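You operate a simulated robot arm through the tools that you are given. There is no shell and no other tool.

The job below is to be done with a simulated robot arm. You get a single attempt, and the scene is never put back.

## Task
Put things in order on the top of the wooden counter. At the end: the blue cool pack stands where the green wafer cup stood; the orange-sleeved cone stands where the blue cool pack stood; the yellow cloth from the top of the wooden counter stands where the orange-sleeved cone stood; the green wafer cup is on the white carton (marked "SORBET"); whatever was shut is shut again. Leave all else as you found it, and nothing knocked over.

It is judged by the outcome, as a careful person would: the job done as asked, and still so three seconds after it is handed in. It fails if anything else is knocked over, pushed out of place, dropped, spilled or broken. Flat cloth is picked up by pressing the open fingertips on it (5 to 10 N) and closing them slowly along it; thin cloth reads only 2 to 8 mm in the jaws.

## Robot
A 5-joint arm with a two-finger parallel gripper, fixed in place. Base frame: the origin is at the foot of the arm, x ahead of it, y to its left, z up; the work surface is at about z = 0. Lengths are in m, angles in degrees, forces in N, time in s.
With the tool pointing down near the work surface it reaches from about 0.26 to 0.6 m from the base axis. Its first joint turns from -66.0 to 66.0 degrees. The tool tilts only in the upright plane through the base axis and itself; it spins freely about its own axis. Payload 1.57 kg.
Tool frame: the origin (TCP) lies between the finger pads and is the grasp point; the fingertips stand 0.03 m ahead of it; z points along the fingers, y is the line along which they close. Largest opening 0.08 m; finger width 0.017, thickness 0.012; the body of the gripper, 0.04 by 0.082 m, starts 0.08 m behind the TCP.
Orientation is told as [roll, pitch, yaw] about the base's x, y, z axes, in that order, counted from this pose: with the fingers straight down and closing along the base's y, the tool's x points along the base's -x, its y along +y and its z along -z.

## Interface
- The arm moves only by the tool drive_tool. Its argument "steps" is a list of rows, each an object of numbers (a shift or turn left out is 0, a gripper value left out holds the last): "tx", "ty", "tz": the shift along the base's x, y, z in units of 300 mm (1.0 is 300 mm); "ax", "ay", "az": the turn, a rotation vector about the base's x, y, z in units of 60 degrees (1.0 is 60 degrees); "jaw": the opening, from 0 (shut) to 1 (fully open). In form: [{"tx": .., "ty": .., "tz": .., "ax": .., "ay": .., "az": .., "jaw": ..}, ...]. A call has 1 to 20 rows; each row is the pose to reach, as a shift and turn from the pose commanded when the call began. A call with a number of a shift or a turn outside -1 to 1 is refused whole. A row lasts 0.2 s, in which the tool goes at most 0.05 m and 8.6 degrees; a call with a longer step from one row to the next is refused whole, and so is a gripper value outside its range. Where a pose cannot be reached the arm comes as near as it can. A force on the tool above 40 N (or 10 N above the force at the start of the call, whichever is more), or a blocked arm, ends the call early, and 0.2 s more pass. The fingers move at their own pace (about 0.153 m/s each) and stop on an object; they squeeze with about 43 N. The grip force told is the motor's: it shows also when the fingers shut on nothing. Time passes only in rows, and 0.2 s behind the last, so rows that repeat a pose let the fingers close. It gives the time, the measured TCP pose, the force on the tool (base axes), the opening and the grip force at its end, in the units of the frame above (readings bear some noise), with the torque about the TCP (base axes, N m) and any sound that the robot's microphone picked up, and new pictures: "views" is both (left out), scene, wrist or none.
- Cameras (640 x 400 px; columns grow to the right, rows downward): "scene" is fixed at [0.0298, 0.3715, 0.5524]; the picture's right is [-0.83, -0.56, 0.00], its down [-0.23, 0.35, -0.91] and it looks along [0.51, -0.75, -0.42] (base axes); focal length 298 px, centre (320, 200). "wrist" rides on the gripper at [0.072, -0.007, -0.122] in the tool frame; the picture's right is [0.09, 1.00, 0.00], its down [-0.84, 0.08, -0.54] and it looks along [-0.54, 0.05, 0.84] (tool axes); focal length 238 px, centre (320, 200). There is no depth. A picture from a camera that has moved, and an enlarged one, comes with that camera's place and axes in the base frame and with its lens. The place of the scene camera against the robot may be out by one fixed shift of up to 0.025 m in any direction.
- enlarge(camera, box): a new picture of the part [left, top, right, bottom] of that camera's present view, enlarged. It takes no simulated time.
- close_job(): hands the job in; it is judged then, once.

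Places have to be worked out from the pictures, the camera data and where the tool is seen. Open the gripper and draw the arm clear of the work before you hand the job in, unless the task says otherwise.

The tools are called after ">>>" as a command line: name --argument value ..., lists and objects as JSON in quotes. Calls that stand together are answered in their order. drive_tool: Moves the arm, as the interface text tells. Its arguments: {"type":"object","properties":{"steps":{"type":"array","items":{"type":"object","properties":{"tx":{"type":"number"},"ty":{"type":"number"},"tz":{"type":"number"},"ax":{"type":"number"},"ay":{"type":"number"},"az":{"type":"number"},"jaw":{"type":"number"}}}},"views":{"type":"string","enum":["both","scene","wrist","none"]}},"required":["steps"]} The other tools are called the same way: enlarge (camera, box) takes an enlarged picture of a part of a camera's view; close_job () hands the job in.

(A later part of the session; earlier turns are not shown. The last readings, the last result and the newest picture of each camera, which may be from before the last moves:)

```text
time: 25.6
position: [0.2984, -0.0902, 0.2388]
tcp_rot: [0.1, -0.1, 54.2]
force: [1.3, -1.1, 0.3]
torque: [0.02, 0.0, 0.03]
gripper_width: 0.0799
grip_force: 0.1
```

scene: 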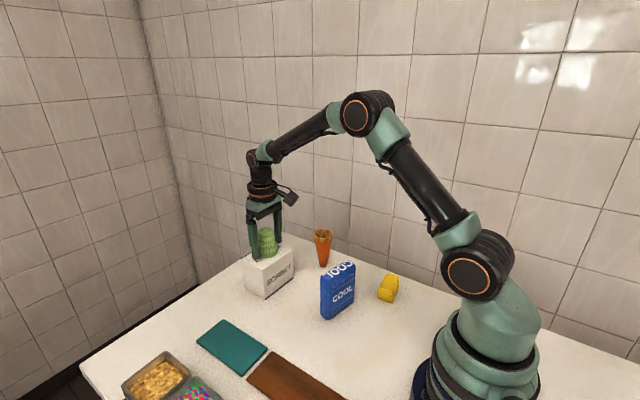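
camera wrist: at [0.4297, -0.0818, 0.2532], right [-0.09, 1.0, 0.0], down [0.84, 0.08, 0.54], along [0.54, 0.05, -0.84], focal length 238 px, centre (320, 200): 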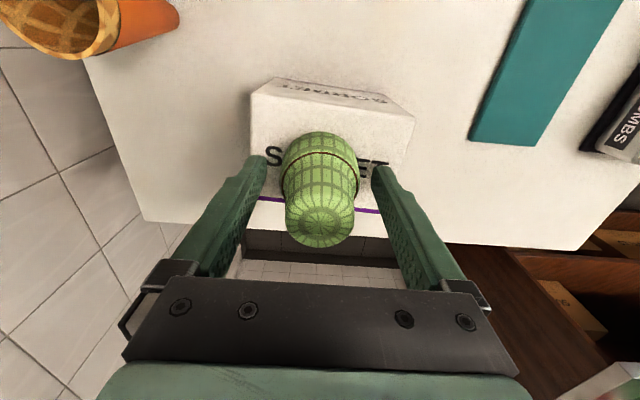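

Now finish the turn to about 77.5° and come down a little for a close look at the pack between the fingers.

>>> drive_tool --steps '[{"az": 0.1}, {"az": 0.2}, {"az": 0.3}, {"az": 0.392, "tz": -0.06}, {"az": 0.392, "tz": -0.13}, {"az": 0.392, "tz": -0.13}]' --views "both"

>>> enlarge --camera "wrist" --box '[220, 60, 420, 200]'

>>> enlarge --camera "scene" --box '[230, 200, 310, 300]'

```text
time: 27.0
position: [0.2971, -0.0922, 0.2016]
tcp_rot: [0.0, 0.0, 77.5]
force: [0.0, 0.4, 0.1]
torque: [0.02, 0.03, 0.0]
gripper_width: 0.0798
grip_force: 0.1
camera wrist: at [0.2887, -0.1632, 0.3222], right [-0.99, 0.12, 0.0], down [0.11, 0.83, 0.54], along [0.07, 0.54, -0.84], focal length 238 px, centre (320, 200)
```

scene: 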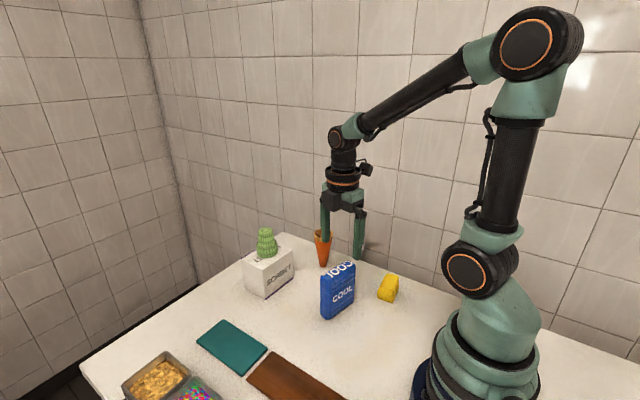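
wrist: 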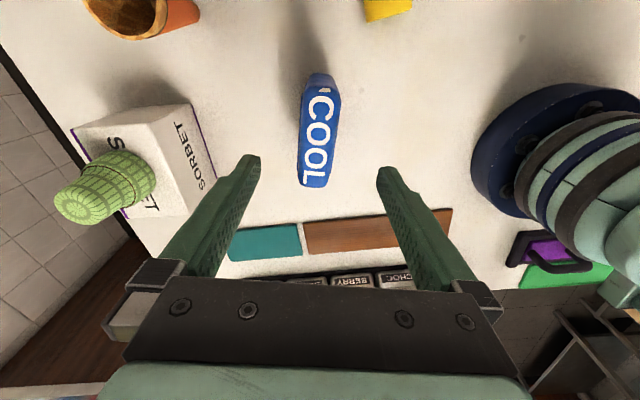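

```text
2.86 times, centred on (320, 130) of wrist
camera zoom: at [0.2887, -0.1632, 0.3222], right [-0.99, 0.12, 0.0], down [0.11, 0.83, 0.54], along [0.07, 0.54, -0.84], focal length 681 px, centre (320, 400)
```

zoom: 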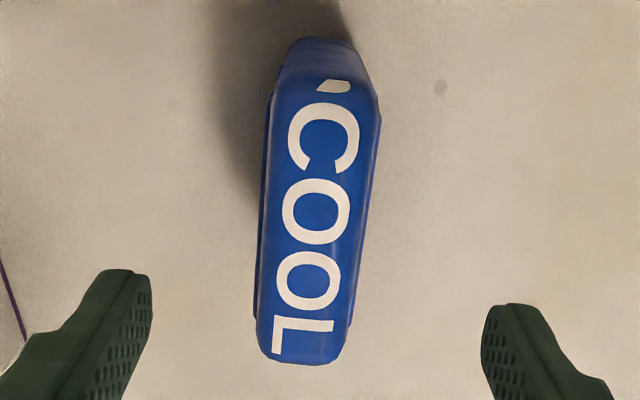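

```text
4.00 times, centred on (270, 250) of scene
camera zoom: at [0.0298, 0.3715, 0.5524], right [-0.83, -0.56, 0.0], down [-0.23, 0.35, -0.91], along [0.51, -0.75, -0.42], focal length 1193 px, centre (520, 0)
```

zoom: 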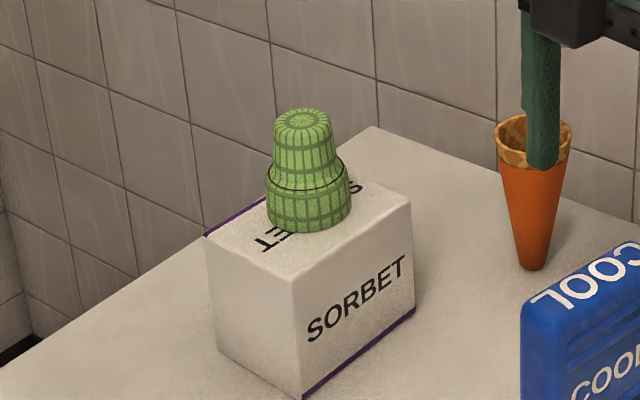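

The pack lies centred and aligned between the fingers (centre about (0.299,−0.091), length turned about 13°). I descend straight down so that the pads cover its upper half.

>>> drive_tool --steps '[{"tx": 0.003, "tz": -0.1}, {"tx": 0.003, "tz": -0.2}, {"tx": 0.003, "tz": -0.3}, {"tx": 0.003, "tz": -0.38}, {"tx": 0.003, "tz": -0.417}, {"tx": 0.003, "tz": -0.417}]' --views "both"

```text
time: 28.4
position: [0.2981, -0.0923, 0.0761]
tcp_rot: [0.0, 0.1, 77.6]
force: [1.0, 0.3, 0.2]
torque: [-0.02, 0.01, 0.0]
gripper_width: 0.0801
grip_force: 0.1
camera wrist: at [0.2894, -0.1641, 0.1961], right [-0.99, 0.13, 0.0], down [0.11, 0.83, 0.54], along [0.07, 0.54, -0.84], focal length 238 px, centre (320, 200)
```

scene: 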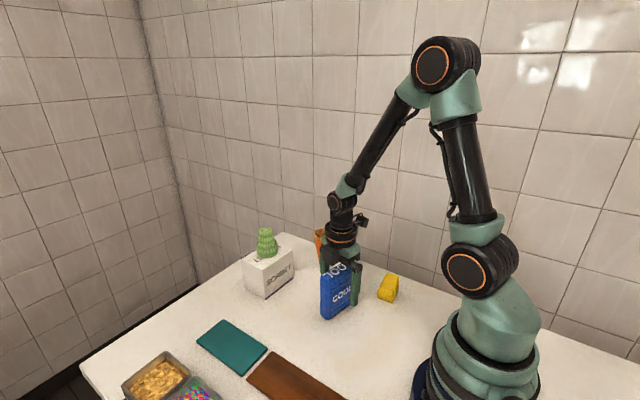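
wrist: 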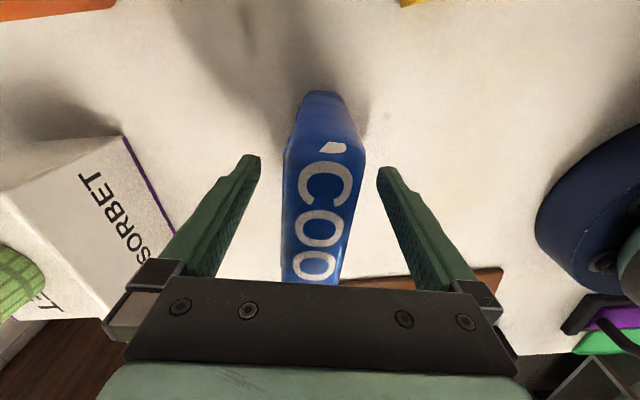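

Fingers straddle the pack with even gaps. Closing gradually towards its thickness.

>>> drive_tool --steps '[{"jaw": 0.75}, {"jaw": 0.55}, {"jaw": 0.48}, {"jaw": 0.44}, {"jaw": 0.41}, {"jaw": 0.39}, {"jaw": 0.37}, {"jaw": 0.35}, {"jaw": 0.33}, {"jaw": 0.33}]' --views "wrist"

```text
time: 30.6
position: [0.2975, -0.0914, 0.0761]
tcp_rot: [0.0, 0.0, 77.5]
force: [0.2, 0.7, 5.0]
torque: [-0.06, 0.09, -0.1]
gripper_width: 0.0359
grip_force: 42.1
camera wrist: at [0.2895, -0.1641, 0.1965], right [-0.99, 0.13, 0.0], down [0.11, 0.83, 0.54], along [0.07, 0.54, -0.84], focal length 238 px, centre (320, 200)
```

wrist: 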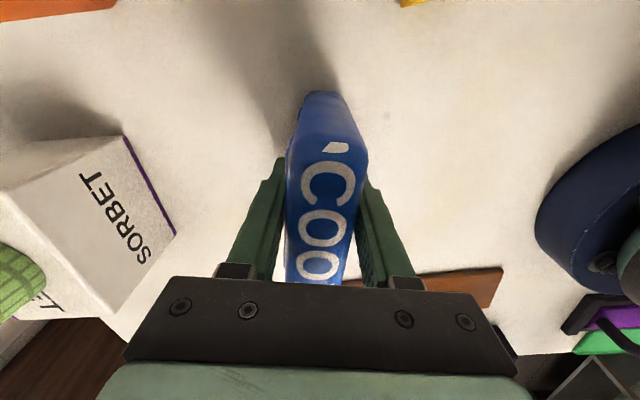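

Firm grip: 42 N at 0.036 thickness. I lift a few centimetres first and check the pack hangs straight.

>>> drive_tool --steps '[{"tz": 0.03}, {"tz": 0.08}, {"tz": 0.16}, {"tz": 0.24}, {"tz": 0.24}]' --views "both"

>>> enlarge --camera "scene" --box '[290, 210, 390, 330]'

```text
time: 31.8
position: [0.2993, -0.0905, 0.1478]
tcp_rot: [-0.1, 0.0, 77.5]
force: [0.3, -0.4, -3.8]
torque: [-0.03, 0.02, 0.0]
gripper_width: 0.0357
grip_force: 42.1
camera wrist: at [0.2898, -0.1639, 0.2684], right [-0.99, 0.13, 0.0], down [0.11, 0.83, 0.54], along [0.07, 0.54, -0.84], focal length 238 px, centre (320, 200)
```

scene: 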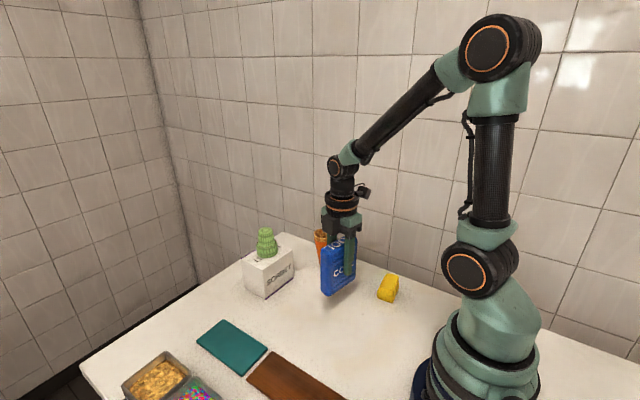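
wrist: 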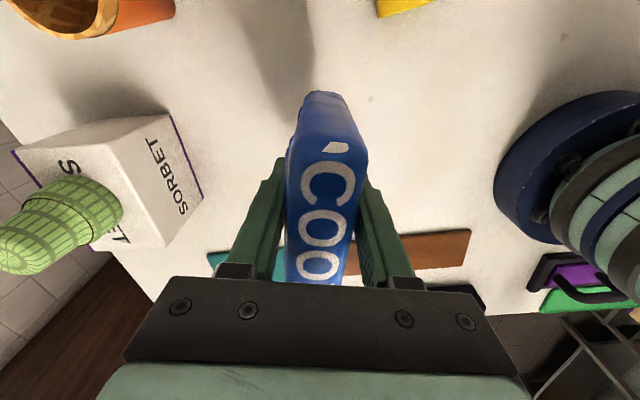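

```text
3.33 times, centred on (340, 270) of scene
camera zoom: at [0.0298, 0.3715, 0.5524], right [-0.83, -0.56, 0.0], down [-0.23, 0.35, -0.91], along [0.51, -0.75, -0.42], focal length 994 px, centre (253, -33)
```

zoom: 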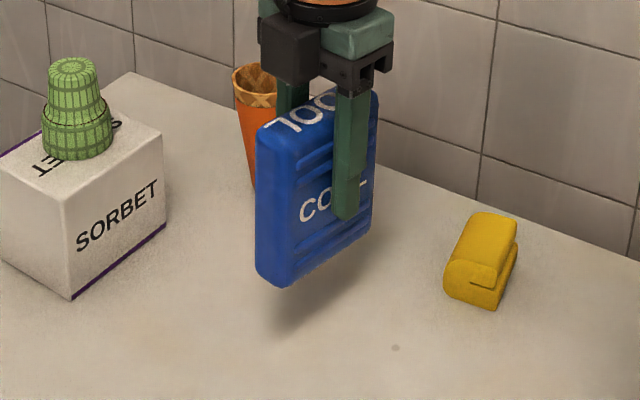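

The pack (about 0.4 kg) hangs upright and firm. I carry it level to above the green cup's old place (0.558, 0.209).

>>> drive_tool --steps '[{"tx": 0.04, "ty": 0.046}, {"tx": 0.12, "ty": 0.139}, {"tx": 0.22, "ty": 0.255}, {"tx": 0.32, "ty": 0.371}, {"tx": 0.42, "ty": 0.487}, {"tx": 0.52, "ty": 0.603}, {"tx": 0.62, "ty": 0.719}, {"tx": 0.71, "ty": 0.823}, {"tx": 0.79, "ty": 0.916}, {"tx": 0.84, "ty": 0.974}, {"tx": 0.863, "ty": 1.0}, {"tx": 0.863, "ty": 1.0}]' --views "both"

>>> enlarge --camera "scene" --box '[80, 220, 240, 400]'

```text
time: 34.4
position: [0.556, 0.2106, 0.1469]
tcp_rot: [0.0, 0.0, 77.4]
force: [0.0, -0.2, -4.0]
torque: [-0.05, 0.0, -0.02]
gripper_width: 0.0361
grip_force: 42.8
camera wrist: at [0.5468, 0.1379, 0.2679], right [-0.99, 0.13, 0.0], down [0.11, 0.83, 0.54], along [0.07, 0.54, -0.84], focal length 238 px, centre (320, 200)
```

scene: 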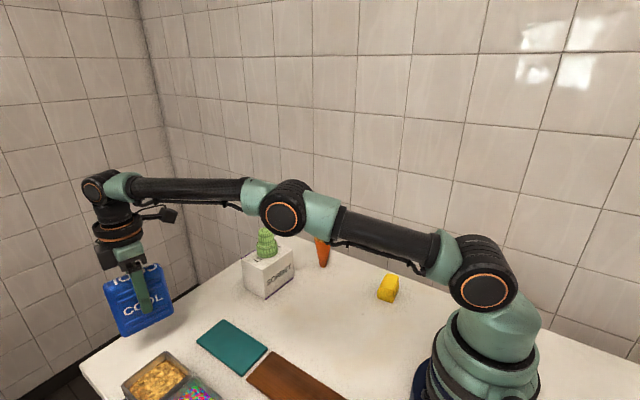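
wrist: 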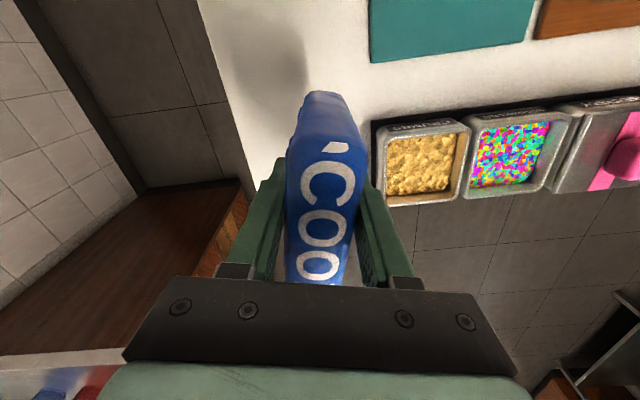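

```text
2.22 times, centred on (160, 310) of scene
camera zoom: at [0.0298, 0.3715, 0.5524], right [-0.83, -0.56, 0.0], down [-0.23, 0.35, -0.91], along [0.51, -0.75, -0.42], focal length 663 px, centre (676, -44)
```

zoom: 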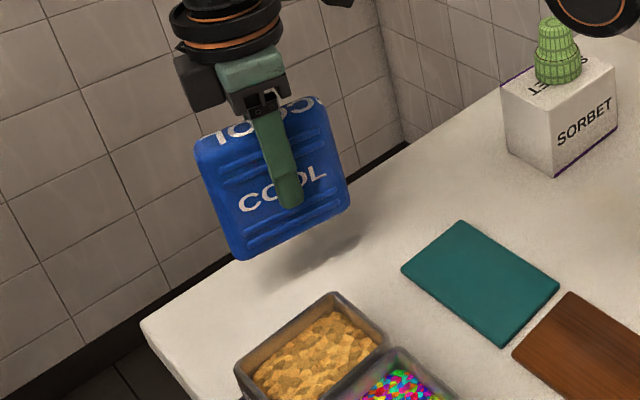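

The pack is over the target spot and its shadow lies on the counter, clear of the crumbs tub. I lower to a few millimetres above the surface.

>>> drive_tool --steps '[{"tz": -0.06}, {"tz": -0.13}, {"tz": -0.18}, {"tz": -0.207}, {"tz": -0.215}, {"tz": -0.215}]' --views "both"

>>> enlarge --camera "scene" --box '[80, 240, 240, 400]'

```text
time: 35.8
position: [0.5562, 0.2084, 0.083]
tcp_rot: [0.1, 0.0, 77.5]
force: [0.1, -0.5, -3.4]
torque: [-0.03, 0.01, 0.02]
gripper_width: 0.0359
grip_force: 42.3
camera wrist: at [0.5479, 0.1362, 0.2041], right [-0.99, 0.13, 0.0], down [0.11, 0.83, 0.54], along [0.07, 0.54, -0.84], focal length 238 px, centre (320, 200)
```

scene: 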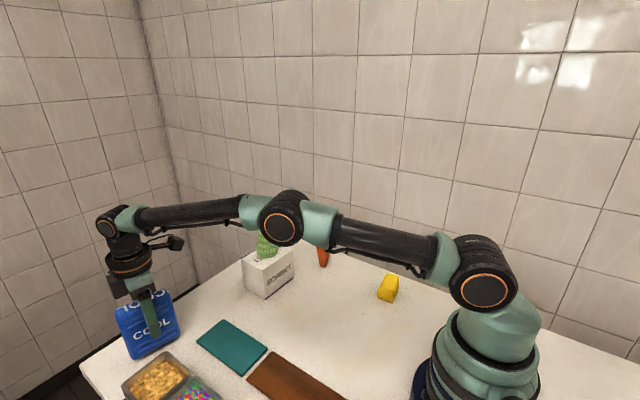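
wrist: 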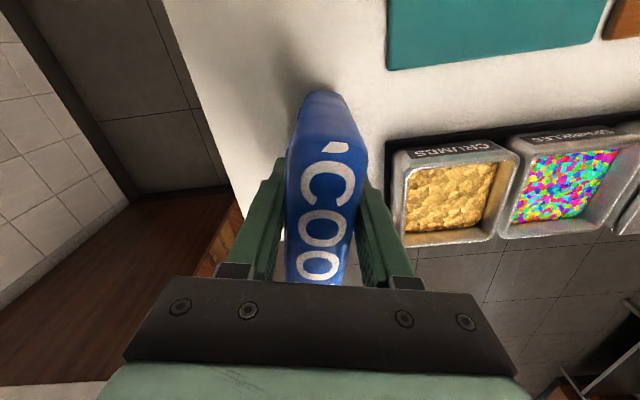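

```text
2.50 times, centred on (160, 320) of scene
camera zoom: at [0.0298, 0.3715, 0.5524], right [-0.83, -0.56, 0.0], down [-0.23, 0.35, -0.91], along [0.51, -0.75, -0.42], focal length 746 px, centre (720, -100)
```

zoom: 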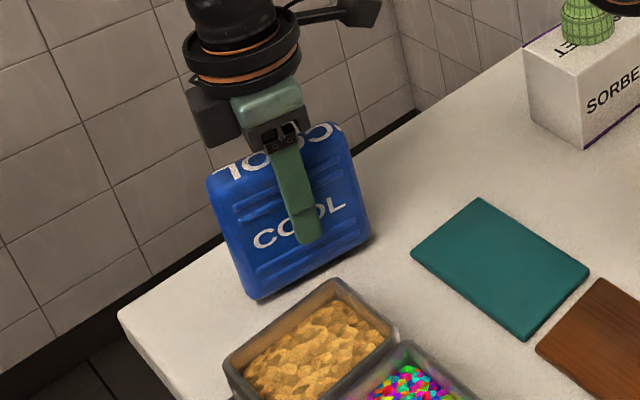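

About 7 mm left; I lower in fine steps, watching for contact force.

>>> drive_tool --steps '[{"tz": -0.006}, {"tz": -0.012}, {"tz": -0.017}, {"tz": -0.017}]' --views "none"

```text
time: 36.8
position: [0.5571, 0.2075, 0.0782]
tcp_rot: [-0.1, -0.1, 77.5]
force: [-0.3, 0.2, -4.5]
torque: [0.0, 0.01, -0.01]
gripper_width: 0.0356
grip_force: 43.0
```

>>> drive_tool --steps '[{"tz": -0.003}, {"tz": -0.006}, {"tz": -0.006}]' --views "none"

```text
time: 37.6
position: [0.556, 0.2091, 0.0758]
tcp_rot: [0.0, 0.0, 77.5]
force: [-0.2, -0.6, -3.6]
torque: [0.02, 0.01, -0.01]
gripper_width: 0.036
grip_force: 42.8
```

No contact yet at 0.0758; continue in about 1 mm steps.

>>> drive_tool --steps '[{"tz": -0.003}, {"tz": -0.003}]' --views "none"

```text
time: 38.2
position: [0.5567, 0.2066, 0.0751]
tcp_rot: [0.0, 0.0, 77.4]
force: [0.6, 0.6, -3.4]
torque: [-0.03, -0.02, -0.01]
gripper_width: 0.0357
grip_force: 42.4
```

>>> drive_tool --steps '[{"tz": -0.003}, {"tz": -0.006}, {"tz": -0.006}]' --views "none"

```text
time: 39.0
position: [0.5581, 0.2093, 0.0749]
tcp_rot: [-0.1, 0.1, 77.6]
force: [-4.0, -3.8, 12.2]
torque: [-0.86, 0.58, -0.12]
gripper_width: 0.0357
grip_force: 42.9
```

Contact at about 0.0745 with 12 N, slightly at one end of the bottom. I relieve it by under a millimetre before opening.

>>> drive_tool --steps '[{"tz": 0.002}, {"tz": 0.003}, {"tz": 0.003}]' --views "none"

```text
time: 39.8
position: [0.557, 0.2081, 0.0753]
tcp_rot: [0.0, 0.1, 77.4]
force: [-6.3, -0.4, 15.4]
torque: [-0.4, 0.65, -0.09]
gripper_width: 0.0356
grip_force: 43.0
```

Force has not dropped yet; I raise another fraction of a millimetre and let it settle.

>>> drive_tool --steps '[{"tz": 0.002}, {"tz": 0.003}, {"tz": 0.003}, {"tz": 0.003}]' --views "none"

```text
time: 40.8
position: [0.5575, 0.2076, 0.0746]
tcp_rot: [-0.1, 0.0, 77.5]
force: [0.1, 0.6, 9.0]
torque: [-0.4, 0.29, -0.08]
gripper_width: 0.0356
grip_force: 42.5
```

>>> drive_tool --steps '[{"tz": 0.002}, {"tz": 0.002}, {"tz": 0.002}]' --views "none"

```text
time: 41.6
position: [0.5568, 0.2075, 0.0753]
tcp_rot: [0.0, 0.1, 77.5]
force: [1.1, 0.7, -0.2]
torque: [0.21, -0.21, -0.03]
gripper_width: 0.0357
grip_force: 42.6
```

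Force is near zero, so the counter now carries the pack. I open slowly.

>>> drive_tool --steps '[{"jaw": 0.37}, {"jaw": 0.41}, {"jaw": 0.44}, {"jaw": 0.47}, {"jaw": 0.51}, {"jaw": 0.57}, {"jaw": 0.65}, {"jaw": 0.75}, {"jaw": 0.75}]' --views "both"

>>> enlarge --camera "scene" --box '[80, 240, 240, 400]'

```text
time: 43.6
position: [0.5573, 0.2077, 0.0755]
tcp_rot: [0.1, -0.1, 77.4]
force: [-0.6, 0.2, 0.7]
torque: [0.01, -0.02, 0.0]
gripper_width: 0.06
grip_force: 0.1
camera wrist: at [0.5483, 0.1361, 0.197], right [-0.99, 0.13, 0.0], down [0.11, 0.83, 0.54], along [0.07, 0.54, -0.84], focal length 238 px, centre (320, 200)
```

scene: 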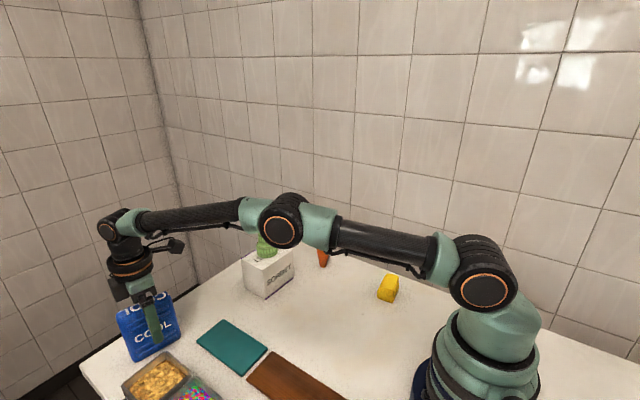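
wrist: 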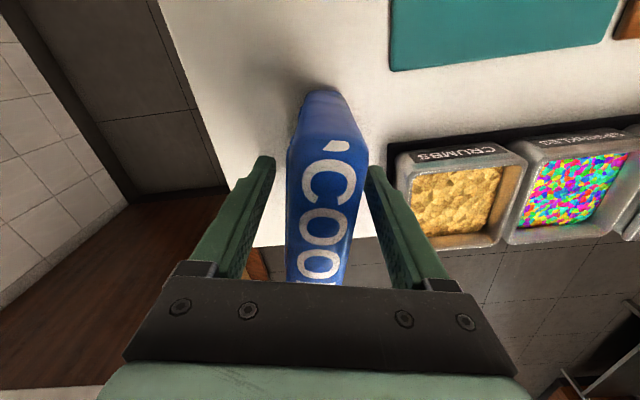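

```text
2.50 times, centred on (160, 320) of scene
camera zoom: at [0.0298, 0.3715, 0.5524], right [-0.83, -0.56, 0.0], down [-0.23, 0.35, -0.91], along [0.51, -0.75, -0.42], focal length 746 px, centre (720, -100)
```

zoom: 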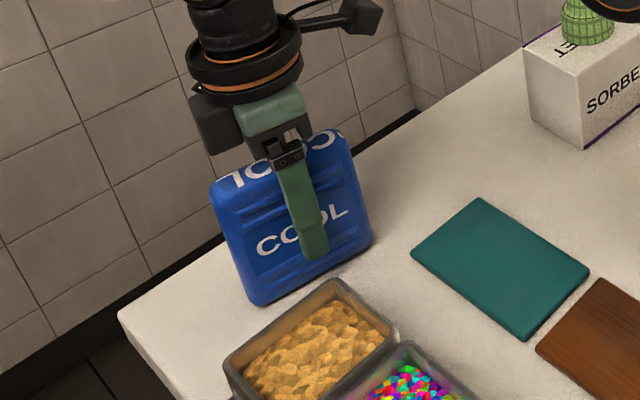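

The pack stands upright on its own at the cup's former place. I rise clear, retreat over free space and carry the open gripper high towards the cone while turning it back.

>>> drive_tool --steps '[{"tz": 0.08}, {"tz": 0.17}, {"tz": 0.26}, {"tz": 0.29, "tx": -0.022, "ty": -0.1}, {"tz": 0.35, "tx": -0.08, "ty": -0.23, "az": -0.12}, {"tz": 0.44, "tx": -0.14, "ty": -0.35, "az": -0.25}, {"tz": 0.54, "tx": -0.2, "ty": -0.46, "az": -0.38, "jaw": 0.9}, {"tz": 0.55, "tx": -0.25, "ty": -0.6, "az": -0.51, "jaw": 1.0}, {"tz": 0.55, "tx": -0.3, "ty": -0.74, "az": -0.64}, {"tz": 0.55, "tx": -0.35, "ty": -0.88, "az": -0.77}, {"tz": 0.55, "tx": -0.4, "ty": -1.0, "az": -0.88}, {"tz": 0.55, "tx": -0.4, "ty": -1.0, "az": -0.88}]' --views "both"

>>> enlarge --camera "scene" --box '[80, 240, 240, 400]'

```text
time: 46.2
position: [0.4357, -0.0926, 0.2426]
tcp_rot: [0.0, 0.0, 24.6]
force: [0.6, 0.2, -0.2]
torque: [0.02, -0.01, -0.03]
gripper_width: 0.0801
grip_force: 0.0
camera wrist: at [0.373, -0.1293, 0.3628], right [-0.5, 0.87, 0.0], down [0.73, 0.42, 0.54], along [0.47, 0.27, -0.84], focal length 238 px, centre (320, 200)
```

scene: 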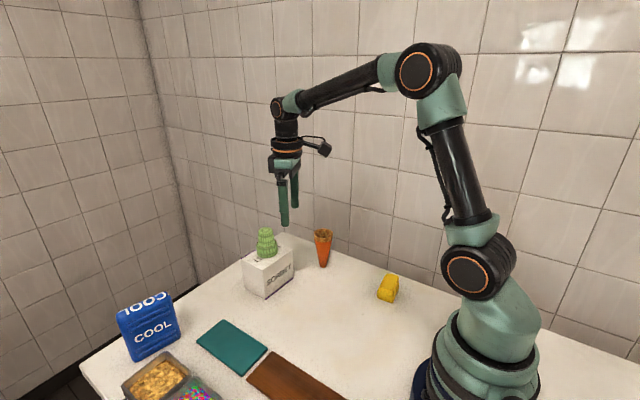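
wrist: 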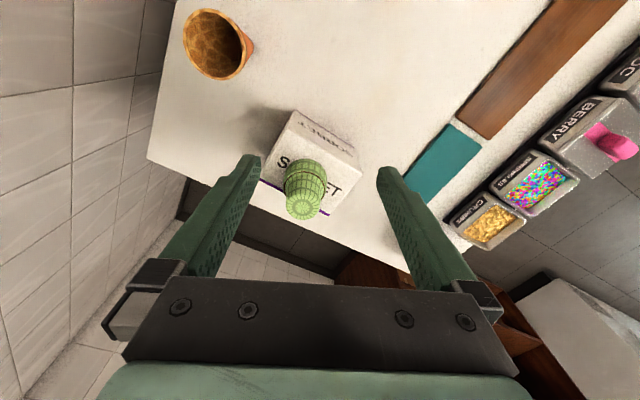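

```text
2.50 times, centred on (160, 320) of scene
camera zoom: at [0.0298, 0.3715, 0.5524], right [-0.83, -0.56, 0.0], down [-0.23, 0.35, -0.91], along [0.51, -0.75, -0.42], focal length 746 px, centre (720, -100)
```

zoom: 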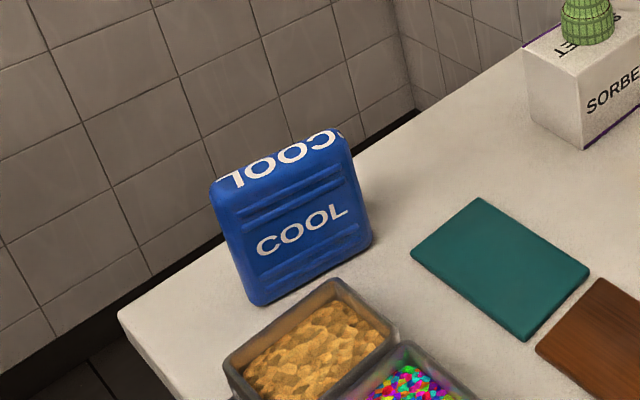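

The pack stands well, and everything else is unchanged. Next I position above the cone with yaw 0 (camera away from the wall) for a close look.

>>> drive_tool --steps '[{"tx": -0.017, "ty": -0.1, "az": -0.105}, {"tx": -0.034, "ty": -0.2, "az": -0.21}, {"tx": -0.05, "ty": -0.3, "az": -0.315}, {"tx": -0.067, "ty": -0.395, "az": -0.411}, {"tx": -0.067, "ty": -0.395, "az": -0.411, "tz": -0.1}, {"tx": -0.067, "ty": -0.395, "az": -0.411, "tz": -0.1}]' --views "both"

>>> enlarge --camera "wrist" --box '[240, 60, 400, 180]'

```text
time: 47.6
position: [0.4166, -0.2096, 0.2118]
tcp_rot: [0.0, -0.1, -0.1]
force: [-0.7, -0.7, 0.2]
torque: [0.02, 0.02, -0.01]
gripper_width: 0.0799
grip_force: 0.1
camera wrist: at [0.3454, -0.2166, 0.3317], right [-0.09, 1.0, 0.0], down [0.84, 0.08, 0.54], along [0.54, 0.05, -0.84], focal length 238 px, centre (320, 200)
```

scene: 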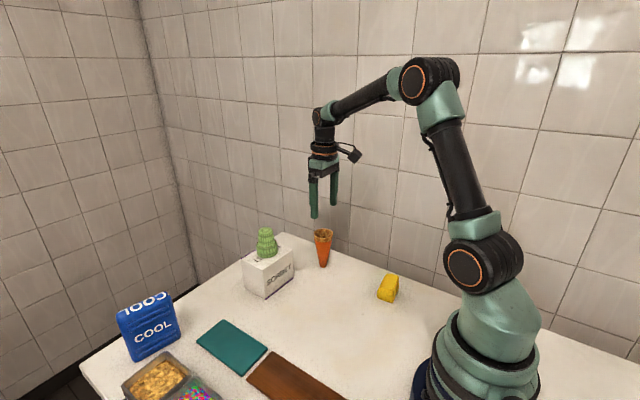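
wrist: 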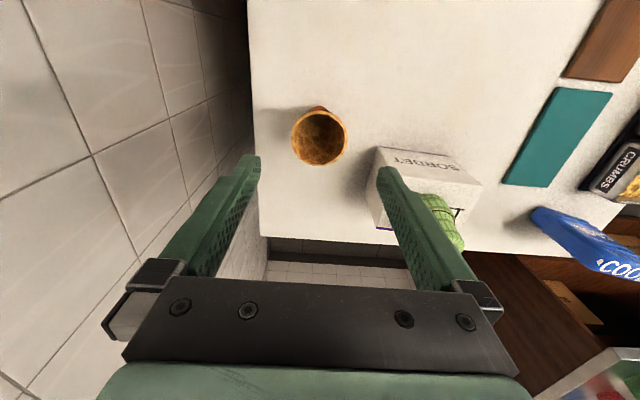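

```text
3.33 times, centred on (320, 120) of wrist
camera zoom: at [0.3454, -0.2166, 0.3317], right [-0.09, 1.0, 0.0], down [0.84, 0.08, 0.54], along [0.54, 0.05, -0.84], focal length 794 px, centre (320, 467)
```

zoom: 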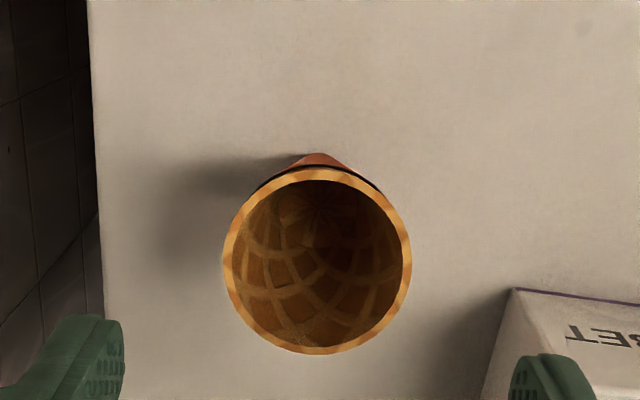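

The cone is centred at (0.417,−0.211) with a 0.053 rim, right between the fingers. I descend so that the fingers straddle its upper part.

>>> drive_tool --steps '[{"ty": -0.004, "tz": -0.09}, {"ty": -0.004, "tz": -0.18}, {"ty": -0.004, "tz": -0.27}, {"ty": -0.004, "tz": -0.34}, {"ty": -0.004, "tz": -0.377}, {"ty": -0.004, "tz": -0.377}]' --views "both"

>>> enlarge --camera "scene" --box '[290, 170, 370, 280]'

```text
time: 49.0
position: [0.4165, -0.2109, 0.0984]
tcp_rot: [0.0, 0.0, 0.1]
force: [0.0, 0.3, 0.0]
torque: [0.0, 0.04, -0.01]
gripper_width: 0.0799
grip_force: 0.0
camera wrist: at [0.3458, -0.2191, 0.2192], right [-0.09, 1.0, 0.0], down [0.84, 0.08, 0.54], along [0.54, 0.05, -0.84], focal length 238 px, centre (320, 200)
```

scene: 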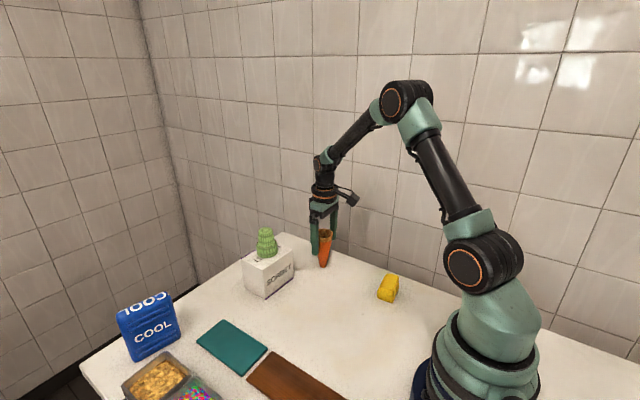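
wrist: 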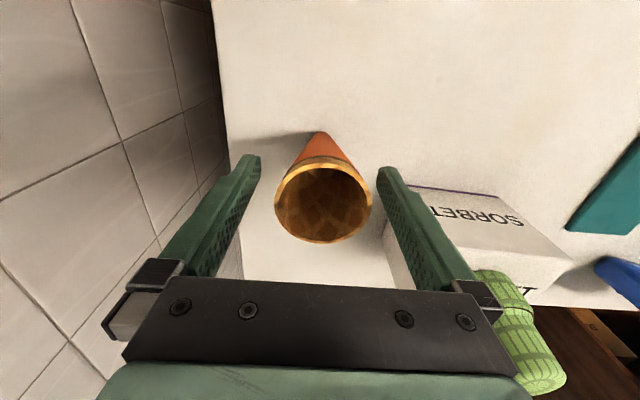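

```text
3.64 times, centred on (330, 225) of scene
camera zoom: at [0.0298, 0.3715, 0.5524], right [-0.83, -0.56, 0.0], down [-0.23, 0.35, -0.91], along [0.51, -0.75, -0.42], focal length 1084 px, centre (284, 109)
```

zoom: 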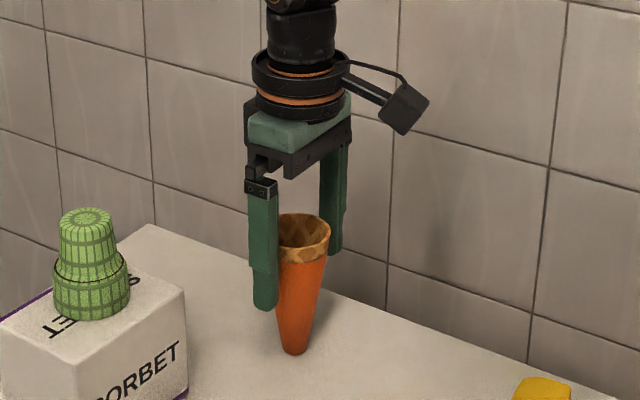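

Cone is evenly between the fingers. I close gently in small steps until contact shows.

>>> drive_tool --steps '[{"jaw": 0.88}, {"jaw": 0.8}, {"jaw": 0.75}, {"jaw": 0.72}, {"jaw": 0.7}, {"jaw": 0.69}, {"jaw": 0.68}, {"jaw": 0.67}, {"jaw": 0.67}]' --views "wrist"

```text
time: 51.0
position: [0.4179, -0.2115, 0.099]
tcp_rot: [0.1, 0.0, 0.1]
force: [-0.3, -0.5, -1.2]
torque: [0.0, 0.01, 0.0]
gripper_width: 0.0535
grip_force: 0.1
camera wrist: at [0.3459, -0.2191, 0.2196], right [-0.09, 1.0, 0.0], down [0.84, 0.08, 0.54], along [0.54, 0.05, -0.84], focal length 238 px, centre (320, 200)
```

wrist: 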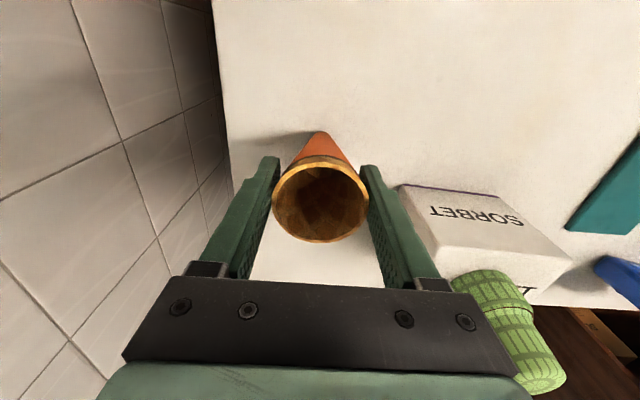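

>>> enlarge --camera "wrist" --box '[230, 115, 410, 255]'

>>> enlarge --camera "scene" --box '[300, 210, 350, 275]'

```text
2.86 times, centred on (320, 185) of wrist
camera zoom: at [0.3459, -0.2191, 0.2196], right [-0.09, 1.0, 0.0], down [0.84, 0.08, 0.54], along [0.54, 0.05, -0.84], focal length 681 px, centre (320, 243)
```

zoom: 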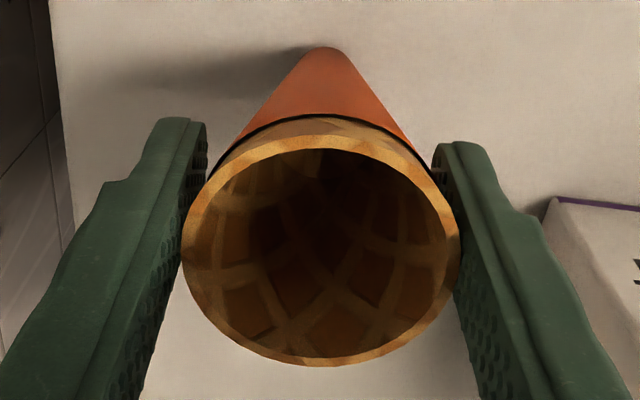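

```text
6.15 times, centred on (325, 242) of scene
camera zoom: at [0.0298, 0.3715, 0.5524], right [-0.83, -0.56, 0.0], down [-0.23, 0.35, -0.91], along [0.51, -0.75, -0.42], focal length 1835 px, centre (289, -62)
```

zoom: 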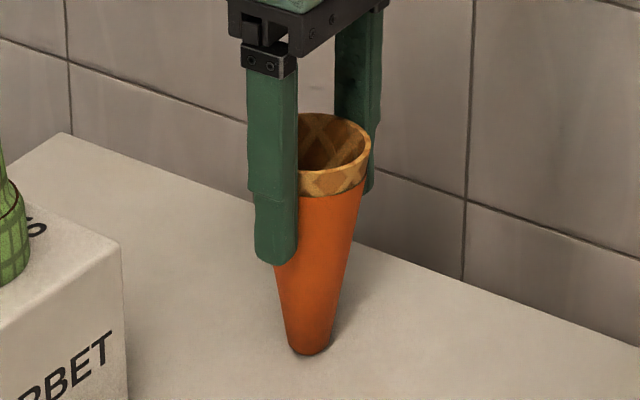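

Both fingers are at the rim now with nearly no gap. I continue in very small steps and watch force and opening.

>>> drive_tool --steps '[{"jaw": 0.66}, {"jaw": 0.65}, {"jaw": 0.64}, {"jaw": 0.64}]' --views "wrist"

```text
time: 52.0
position: [0.4177, -0.2123, 0.0989]
tcp_rot: [-0.1, -0.1, 0.0]
force: [0.4, 0.0, -0.3]
torque: [0.0, 0.03, 0.01]
gripper_width: 0.0519
grip_force: 7.4
camera wrist: at [0.3459, -0.2191, 0.2196], right [-0.09, 1.0, 0.0], down [0.84, 0.08, 0.54], along [0.54, 0.05, -0.84], focal length 238 px, centre (320, 200)
```

wrist: 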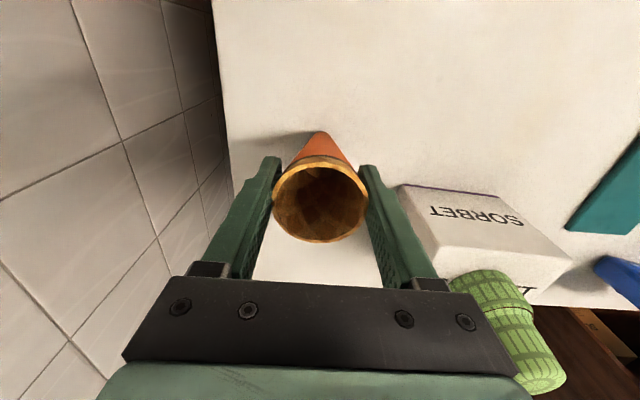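

Contact at 0.0519 with 7.4 N. I add a touch more and lift slowly by 2–3 cm to test the hold.

>>> drive_tool --steps '[{"jaw": 0.63}, {"jaw": 0.62}, {"jaw": 0.62, "tz": 0.01}, {"jaw": 0.62, "tz": 0.03}, {"jaw": 0.62, "tz": 0.06}, {"jaw": 0.62, "tz": 0.09}, {"jaw": 0.62, "tz": 0.09}]' --views "both"

>>> enlarge --camera "scene" --box '[290, 180, 370, 280]'

>>> enlarge --camera "wrist" --box '[230, 115, 410, 255]'

```text
time: 53.6
position: [0.4167, -0.2122, 0.1259]
tcp_rot: [0.0, 0.1, 0.1]
force: [0.2, -0.5, -0.7]
torque: [-0.01, 0.03, 0.02]
gripper_width: 0.0513
grip_force: 14.1
camera wrist: at [0.3457, -0.2187, 0.2464], right [-0.09, 1.0, 0.0], down [0.84, 0.08, 0.54], along [0.54, 0.05, -0.84], focal length 238 px, centre (320, 200)
```

scene: 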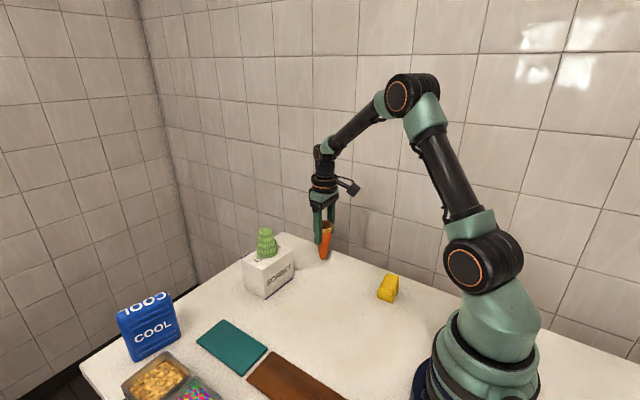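
wrist: 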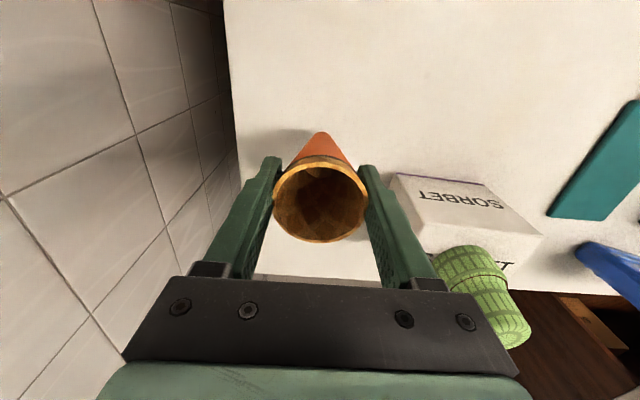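

```text
4.00 times, centred on (330, 230) of scene
camera zoom: at [0.0298, 0.3715, 0.5524], right [-0.83, -0.56, 0.0], down [-0.23, 0.35, -0.91], along [0.51, -0.75, -0.42], focal length 1193 px, centre (280, 80)
```

zoom: 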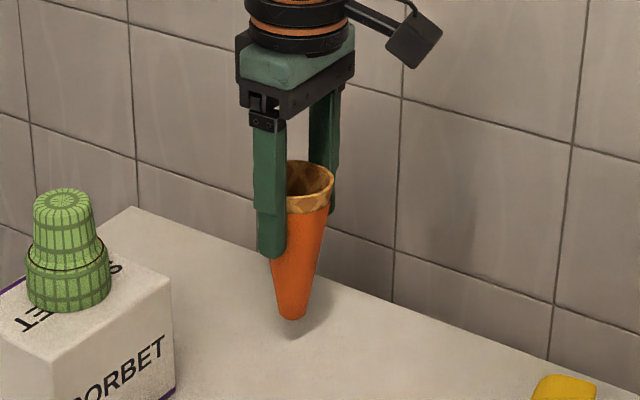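

```text
2.86 times, centred on (320, 185) of wrist
camera zoom: at [0.3457, -0.2187, 0.2464], right [-0.09, 1.0, 0.0], down [0.84, 0.08, 0.54], along [0.54, 0.05, -0.84], focal length 681 px, centre (320, 243)
```

zoom: 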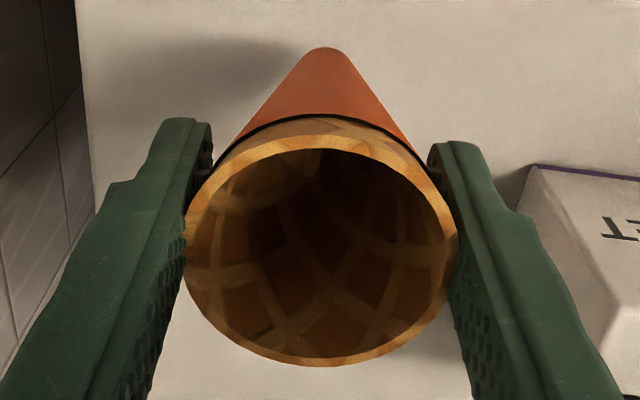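

The cone is lifted, still upright and in the same seat in the jaws. I carry it to the blue pack's old place (0.299,−0.091), moving gently.

>>> drive_tool --steps '[{"tz": 0.05}, {"tz": 0.1}, {"tz": 0.1, "tx": -0.03, "ty": 0.03}, {"tz": 0.1, "tx": -0.09, "ty": 0.092}, {"tz": 0.1, "tx": -0.16, "ty": 0.163}, {"tz": 0.1, "tx": -0.23, "ty": 0.234}, {"tz": 0.1, "tx": -0.3, "ty": 0.305}, {"tz": 0.1, "tx": -0.355, "ty": 0.361}, {"tz": 0.1, "tx": -0.385, "ty": 0.391}, {"tz": 0.1, "tx": -0.392, "ty": 0.399}, {"tz": 0.1, "tx": -0.392, "ty": 0.399}]' --views "both"

>>> enlarge --camera "scene" --box '[300, 190, 400, 320]'

>>> enlarge --camera "wrist" --box '[230, 115, 410, 255]'

```text
time: 56.0
position: [0.2987, -0.0933, 0.1555]
tcp_rot: [-0.1, 0.0, 0.0]
force: [-0.1, 0.1, 0.4]
torque: [0.02, -0.02, 0.02]
gripper_width: 0.0511
grip_force: 14.2
camera wrist: at [0.2274, -0.0993, 0.2759], right [-0.09, 1.0, 0.0], down [0.84, 0.08, 0.54], along [0.54, 0.05, -0.84], focal length 238 px, centre (320, 200)
```

scene: 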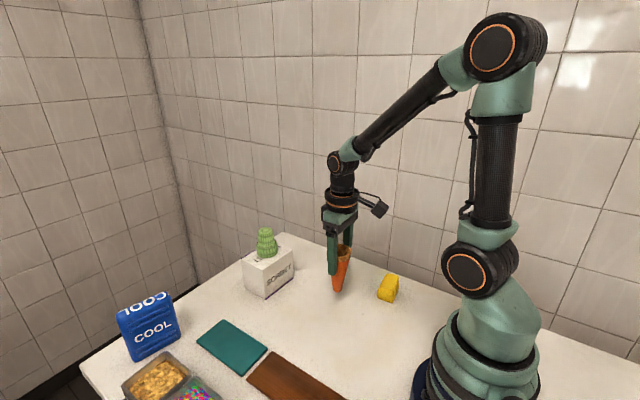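
wrist: 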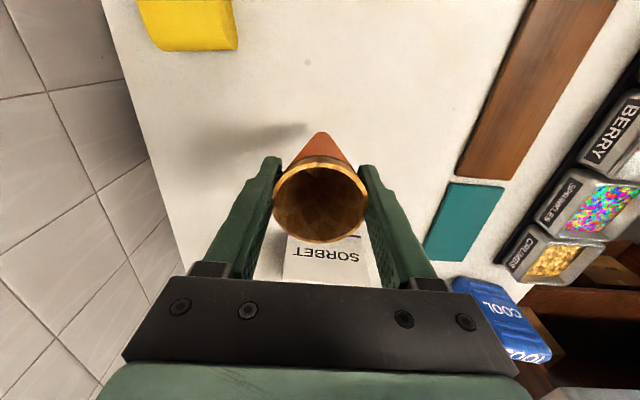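

```text
3.08 times, centred on (350, 255) of scene
camera zoom: at [0.0298, 0.3715, 0.5524], right [-0.83, -0.56, 0.0], down [-0.23, 0.35, -0.91], along [0.51, -0.75, -0.42], focal length 918 px, centre (228, 31)
```

zoom: 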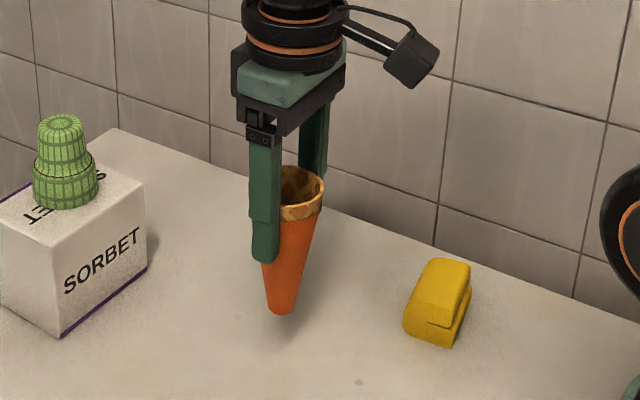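

```text
2.86 times, centred on (320, 185) of wrist
camera zoom: at [0.2274, -0.0993, 0.2759], right [-0.09, 1.0, 0.0], down [0.84, 0.08, 0.54], along [0.54, 0.05, -0.84], focal length 681 px, centre (320, 243)
```

zoom: 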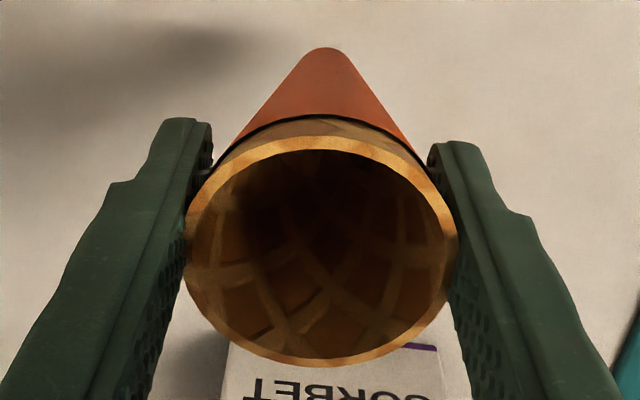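

The cone is above the target spot. I lower to about 5 mm above the counter.

>>> drive_tool --steps '[{"tz": -0.05}, {"tz": -0.1}, {"tz": -0.14}, {"tz": -0.165}, {"tz": -0.172}, {"tz": -0.172}]' --views "none"

```text
time: 57.4
position: [0.2992, -0.0904, 0.1021]
tcp_rot: [0.0, 0.0, 0.0]
force: [-0.2, 0.2, -0.5]
torque: [-0.02, -0.02, 0.0]
gripper_width: 0.0509
grip_force: 14.0
```

>>> drive_tool --steps '[{"tz": -0.003}, {"tz": -0.006}, {"tz": -0.006}]' --views "none"

```text
time: 58.2
position: [0.2992, -0.0909, 0.1021]
tcp_rot: [0.0, 0.0, 0.1]
force: [0.6, 0.3, -0.8]
torque: [0.01, 0.0, 0.02]
gripper_width: 0.051
grip_force: 13.6
```

>>> drive_tool --steps '[{"tz": -0.003}, {"tz": -0.006}, {"tz": -0.006}]' --views "none"

```text
time: 59.0
position: [0.2987, -0.0914, 0.1005]
tcp_rot: [-0.1, 0.0, 0.0]
force: [0.5, 0.4, -0.5]
torque: [0.01, 0.03, -0.02]
gripper_width: 0.0507
grip_force: 13.8
```

Still no contact at about 0.1005; I continue downward in millimetre steps.

>>> drive_tool --steps '[{"tz": -0.003}, {"tz": -0.005}, {"tz": -0.005}]' --views "none"

```text
time: 59.8
position: [0.2993, -0.0921, 0.0982]
tcp_rot: [0.1, 0.0, -0.1]
force: [-0.4, -0.5, 2.2]
torque: [-0.03, 0.02, -0.01]
gripper_width: 0.0507
grip_force: 13.6
```

Force turned to +2 N, hinting at light contact; I take another reading with a tiny step.

>>> drive_tool --steps '[{"tz": -0.001}, {"tz": -0.001}]' --views "both"

>>> enlarge --camera "scene" --box '[300, 210, 390, 320]'

>>> enlarge --camera "wrist" --box '[230, 115, 410, 255]'

```text
time: 60.4
position: [0.3004, -0.0918, 0.0966]
tcp_rot: [-0.1, 0.0, 0.0]
force: [-2.5, -0.2, 5.5]
torque: [0.0, 0.17, 0.01]
gripper_width: 0.0511
grip_force: 14.1
camera wrist: at [0.2283, -0.0989, 0.2193], right [-0.09, 1.0, 0.0], down [0.84, 0.08, 0.54], along [0.54, 0.05, -0.84], focal length 238 px, centre (320, 200)
```

scene: 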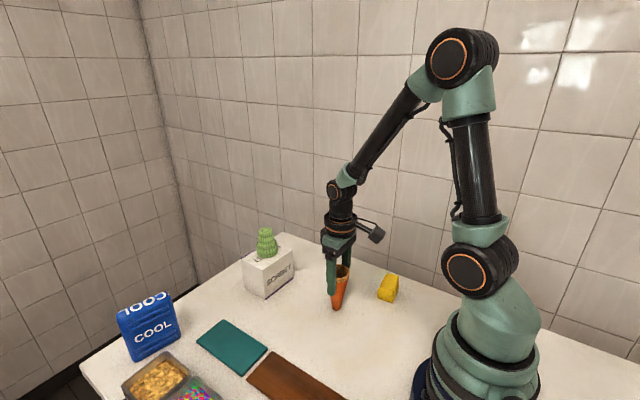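
wrist: 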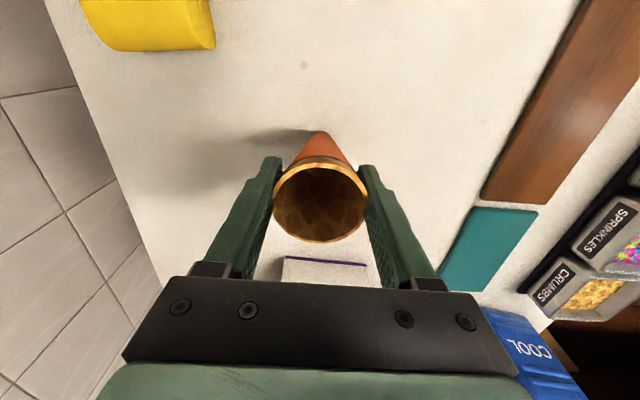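

```text
3.64 times, centred on (345, 265) of scene
camera zoom: at [0.0298, 0.3715, 0.5524], right [-0.83, -0.56, 0.0], down [-0.23, 0.35, -0.91], along [0.51, -0.75, -0.42], focal length 1084 px, centre (229, -36)
```

zoom: 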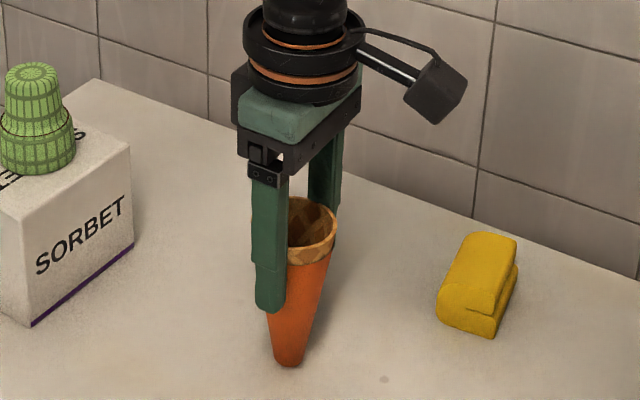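

```text
2.86 times, centred on (320, 185) of wrist
camera zoom: at [0.2283, -0.0989, 0.2193], right [-0.09, 1.0, 0.0], down [0.84, 0.08, 0.54], along [0.54, 0.05, -0.84], focal length 681 px, centre (320, 243)
```

zoom: 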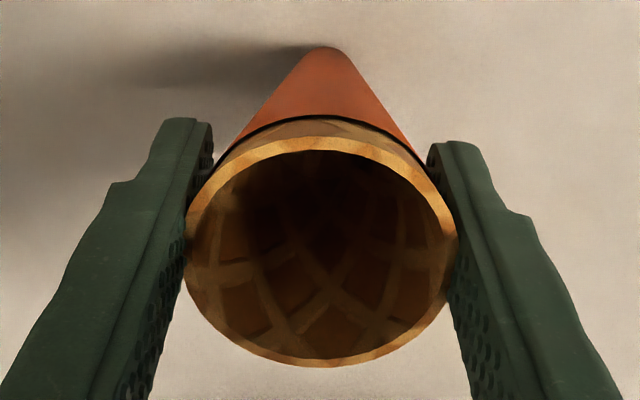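

Contact confirmed (5.5 N). I relieve about 0.4 mm, then check before opening.

>>> drive_tool --steps '[{"tz": 0.001}, {"tz": 0.0015}, {"tz": 0.0015}]' --views "none"

```text
time: 61.2
position: [0.2982, -0.0912, 0.098]
tcp_rot: [0.0, 0.0, 0.0]
force: [0.1, -0.1, -0.4]
torque: [-0.02, -0.01, -0.05]
gripper_width: 0.051
grip_force: 13.9
```

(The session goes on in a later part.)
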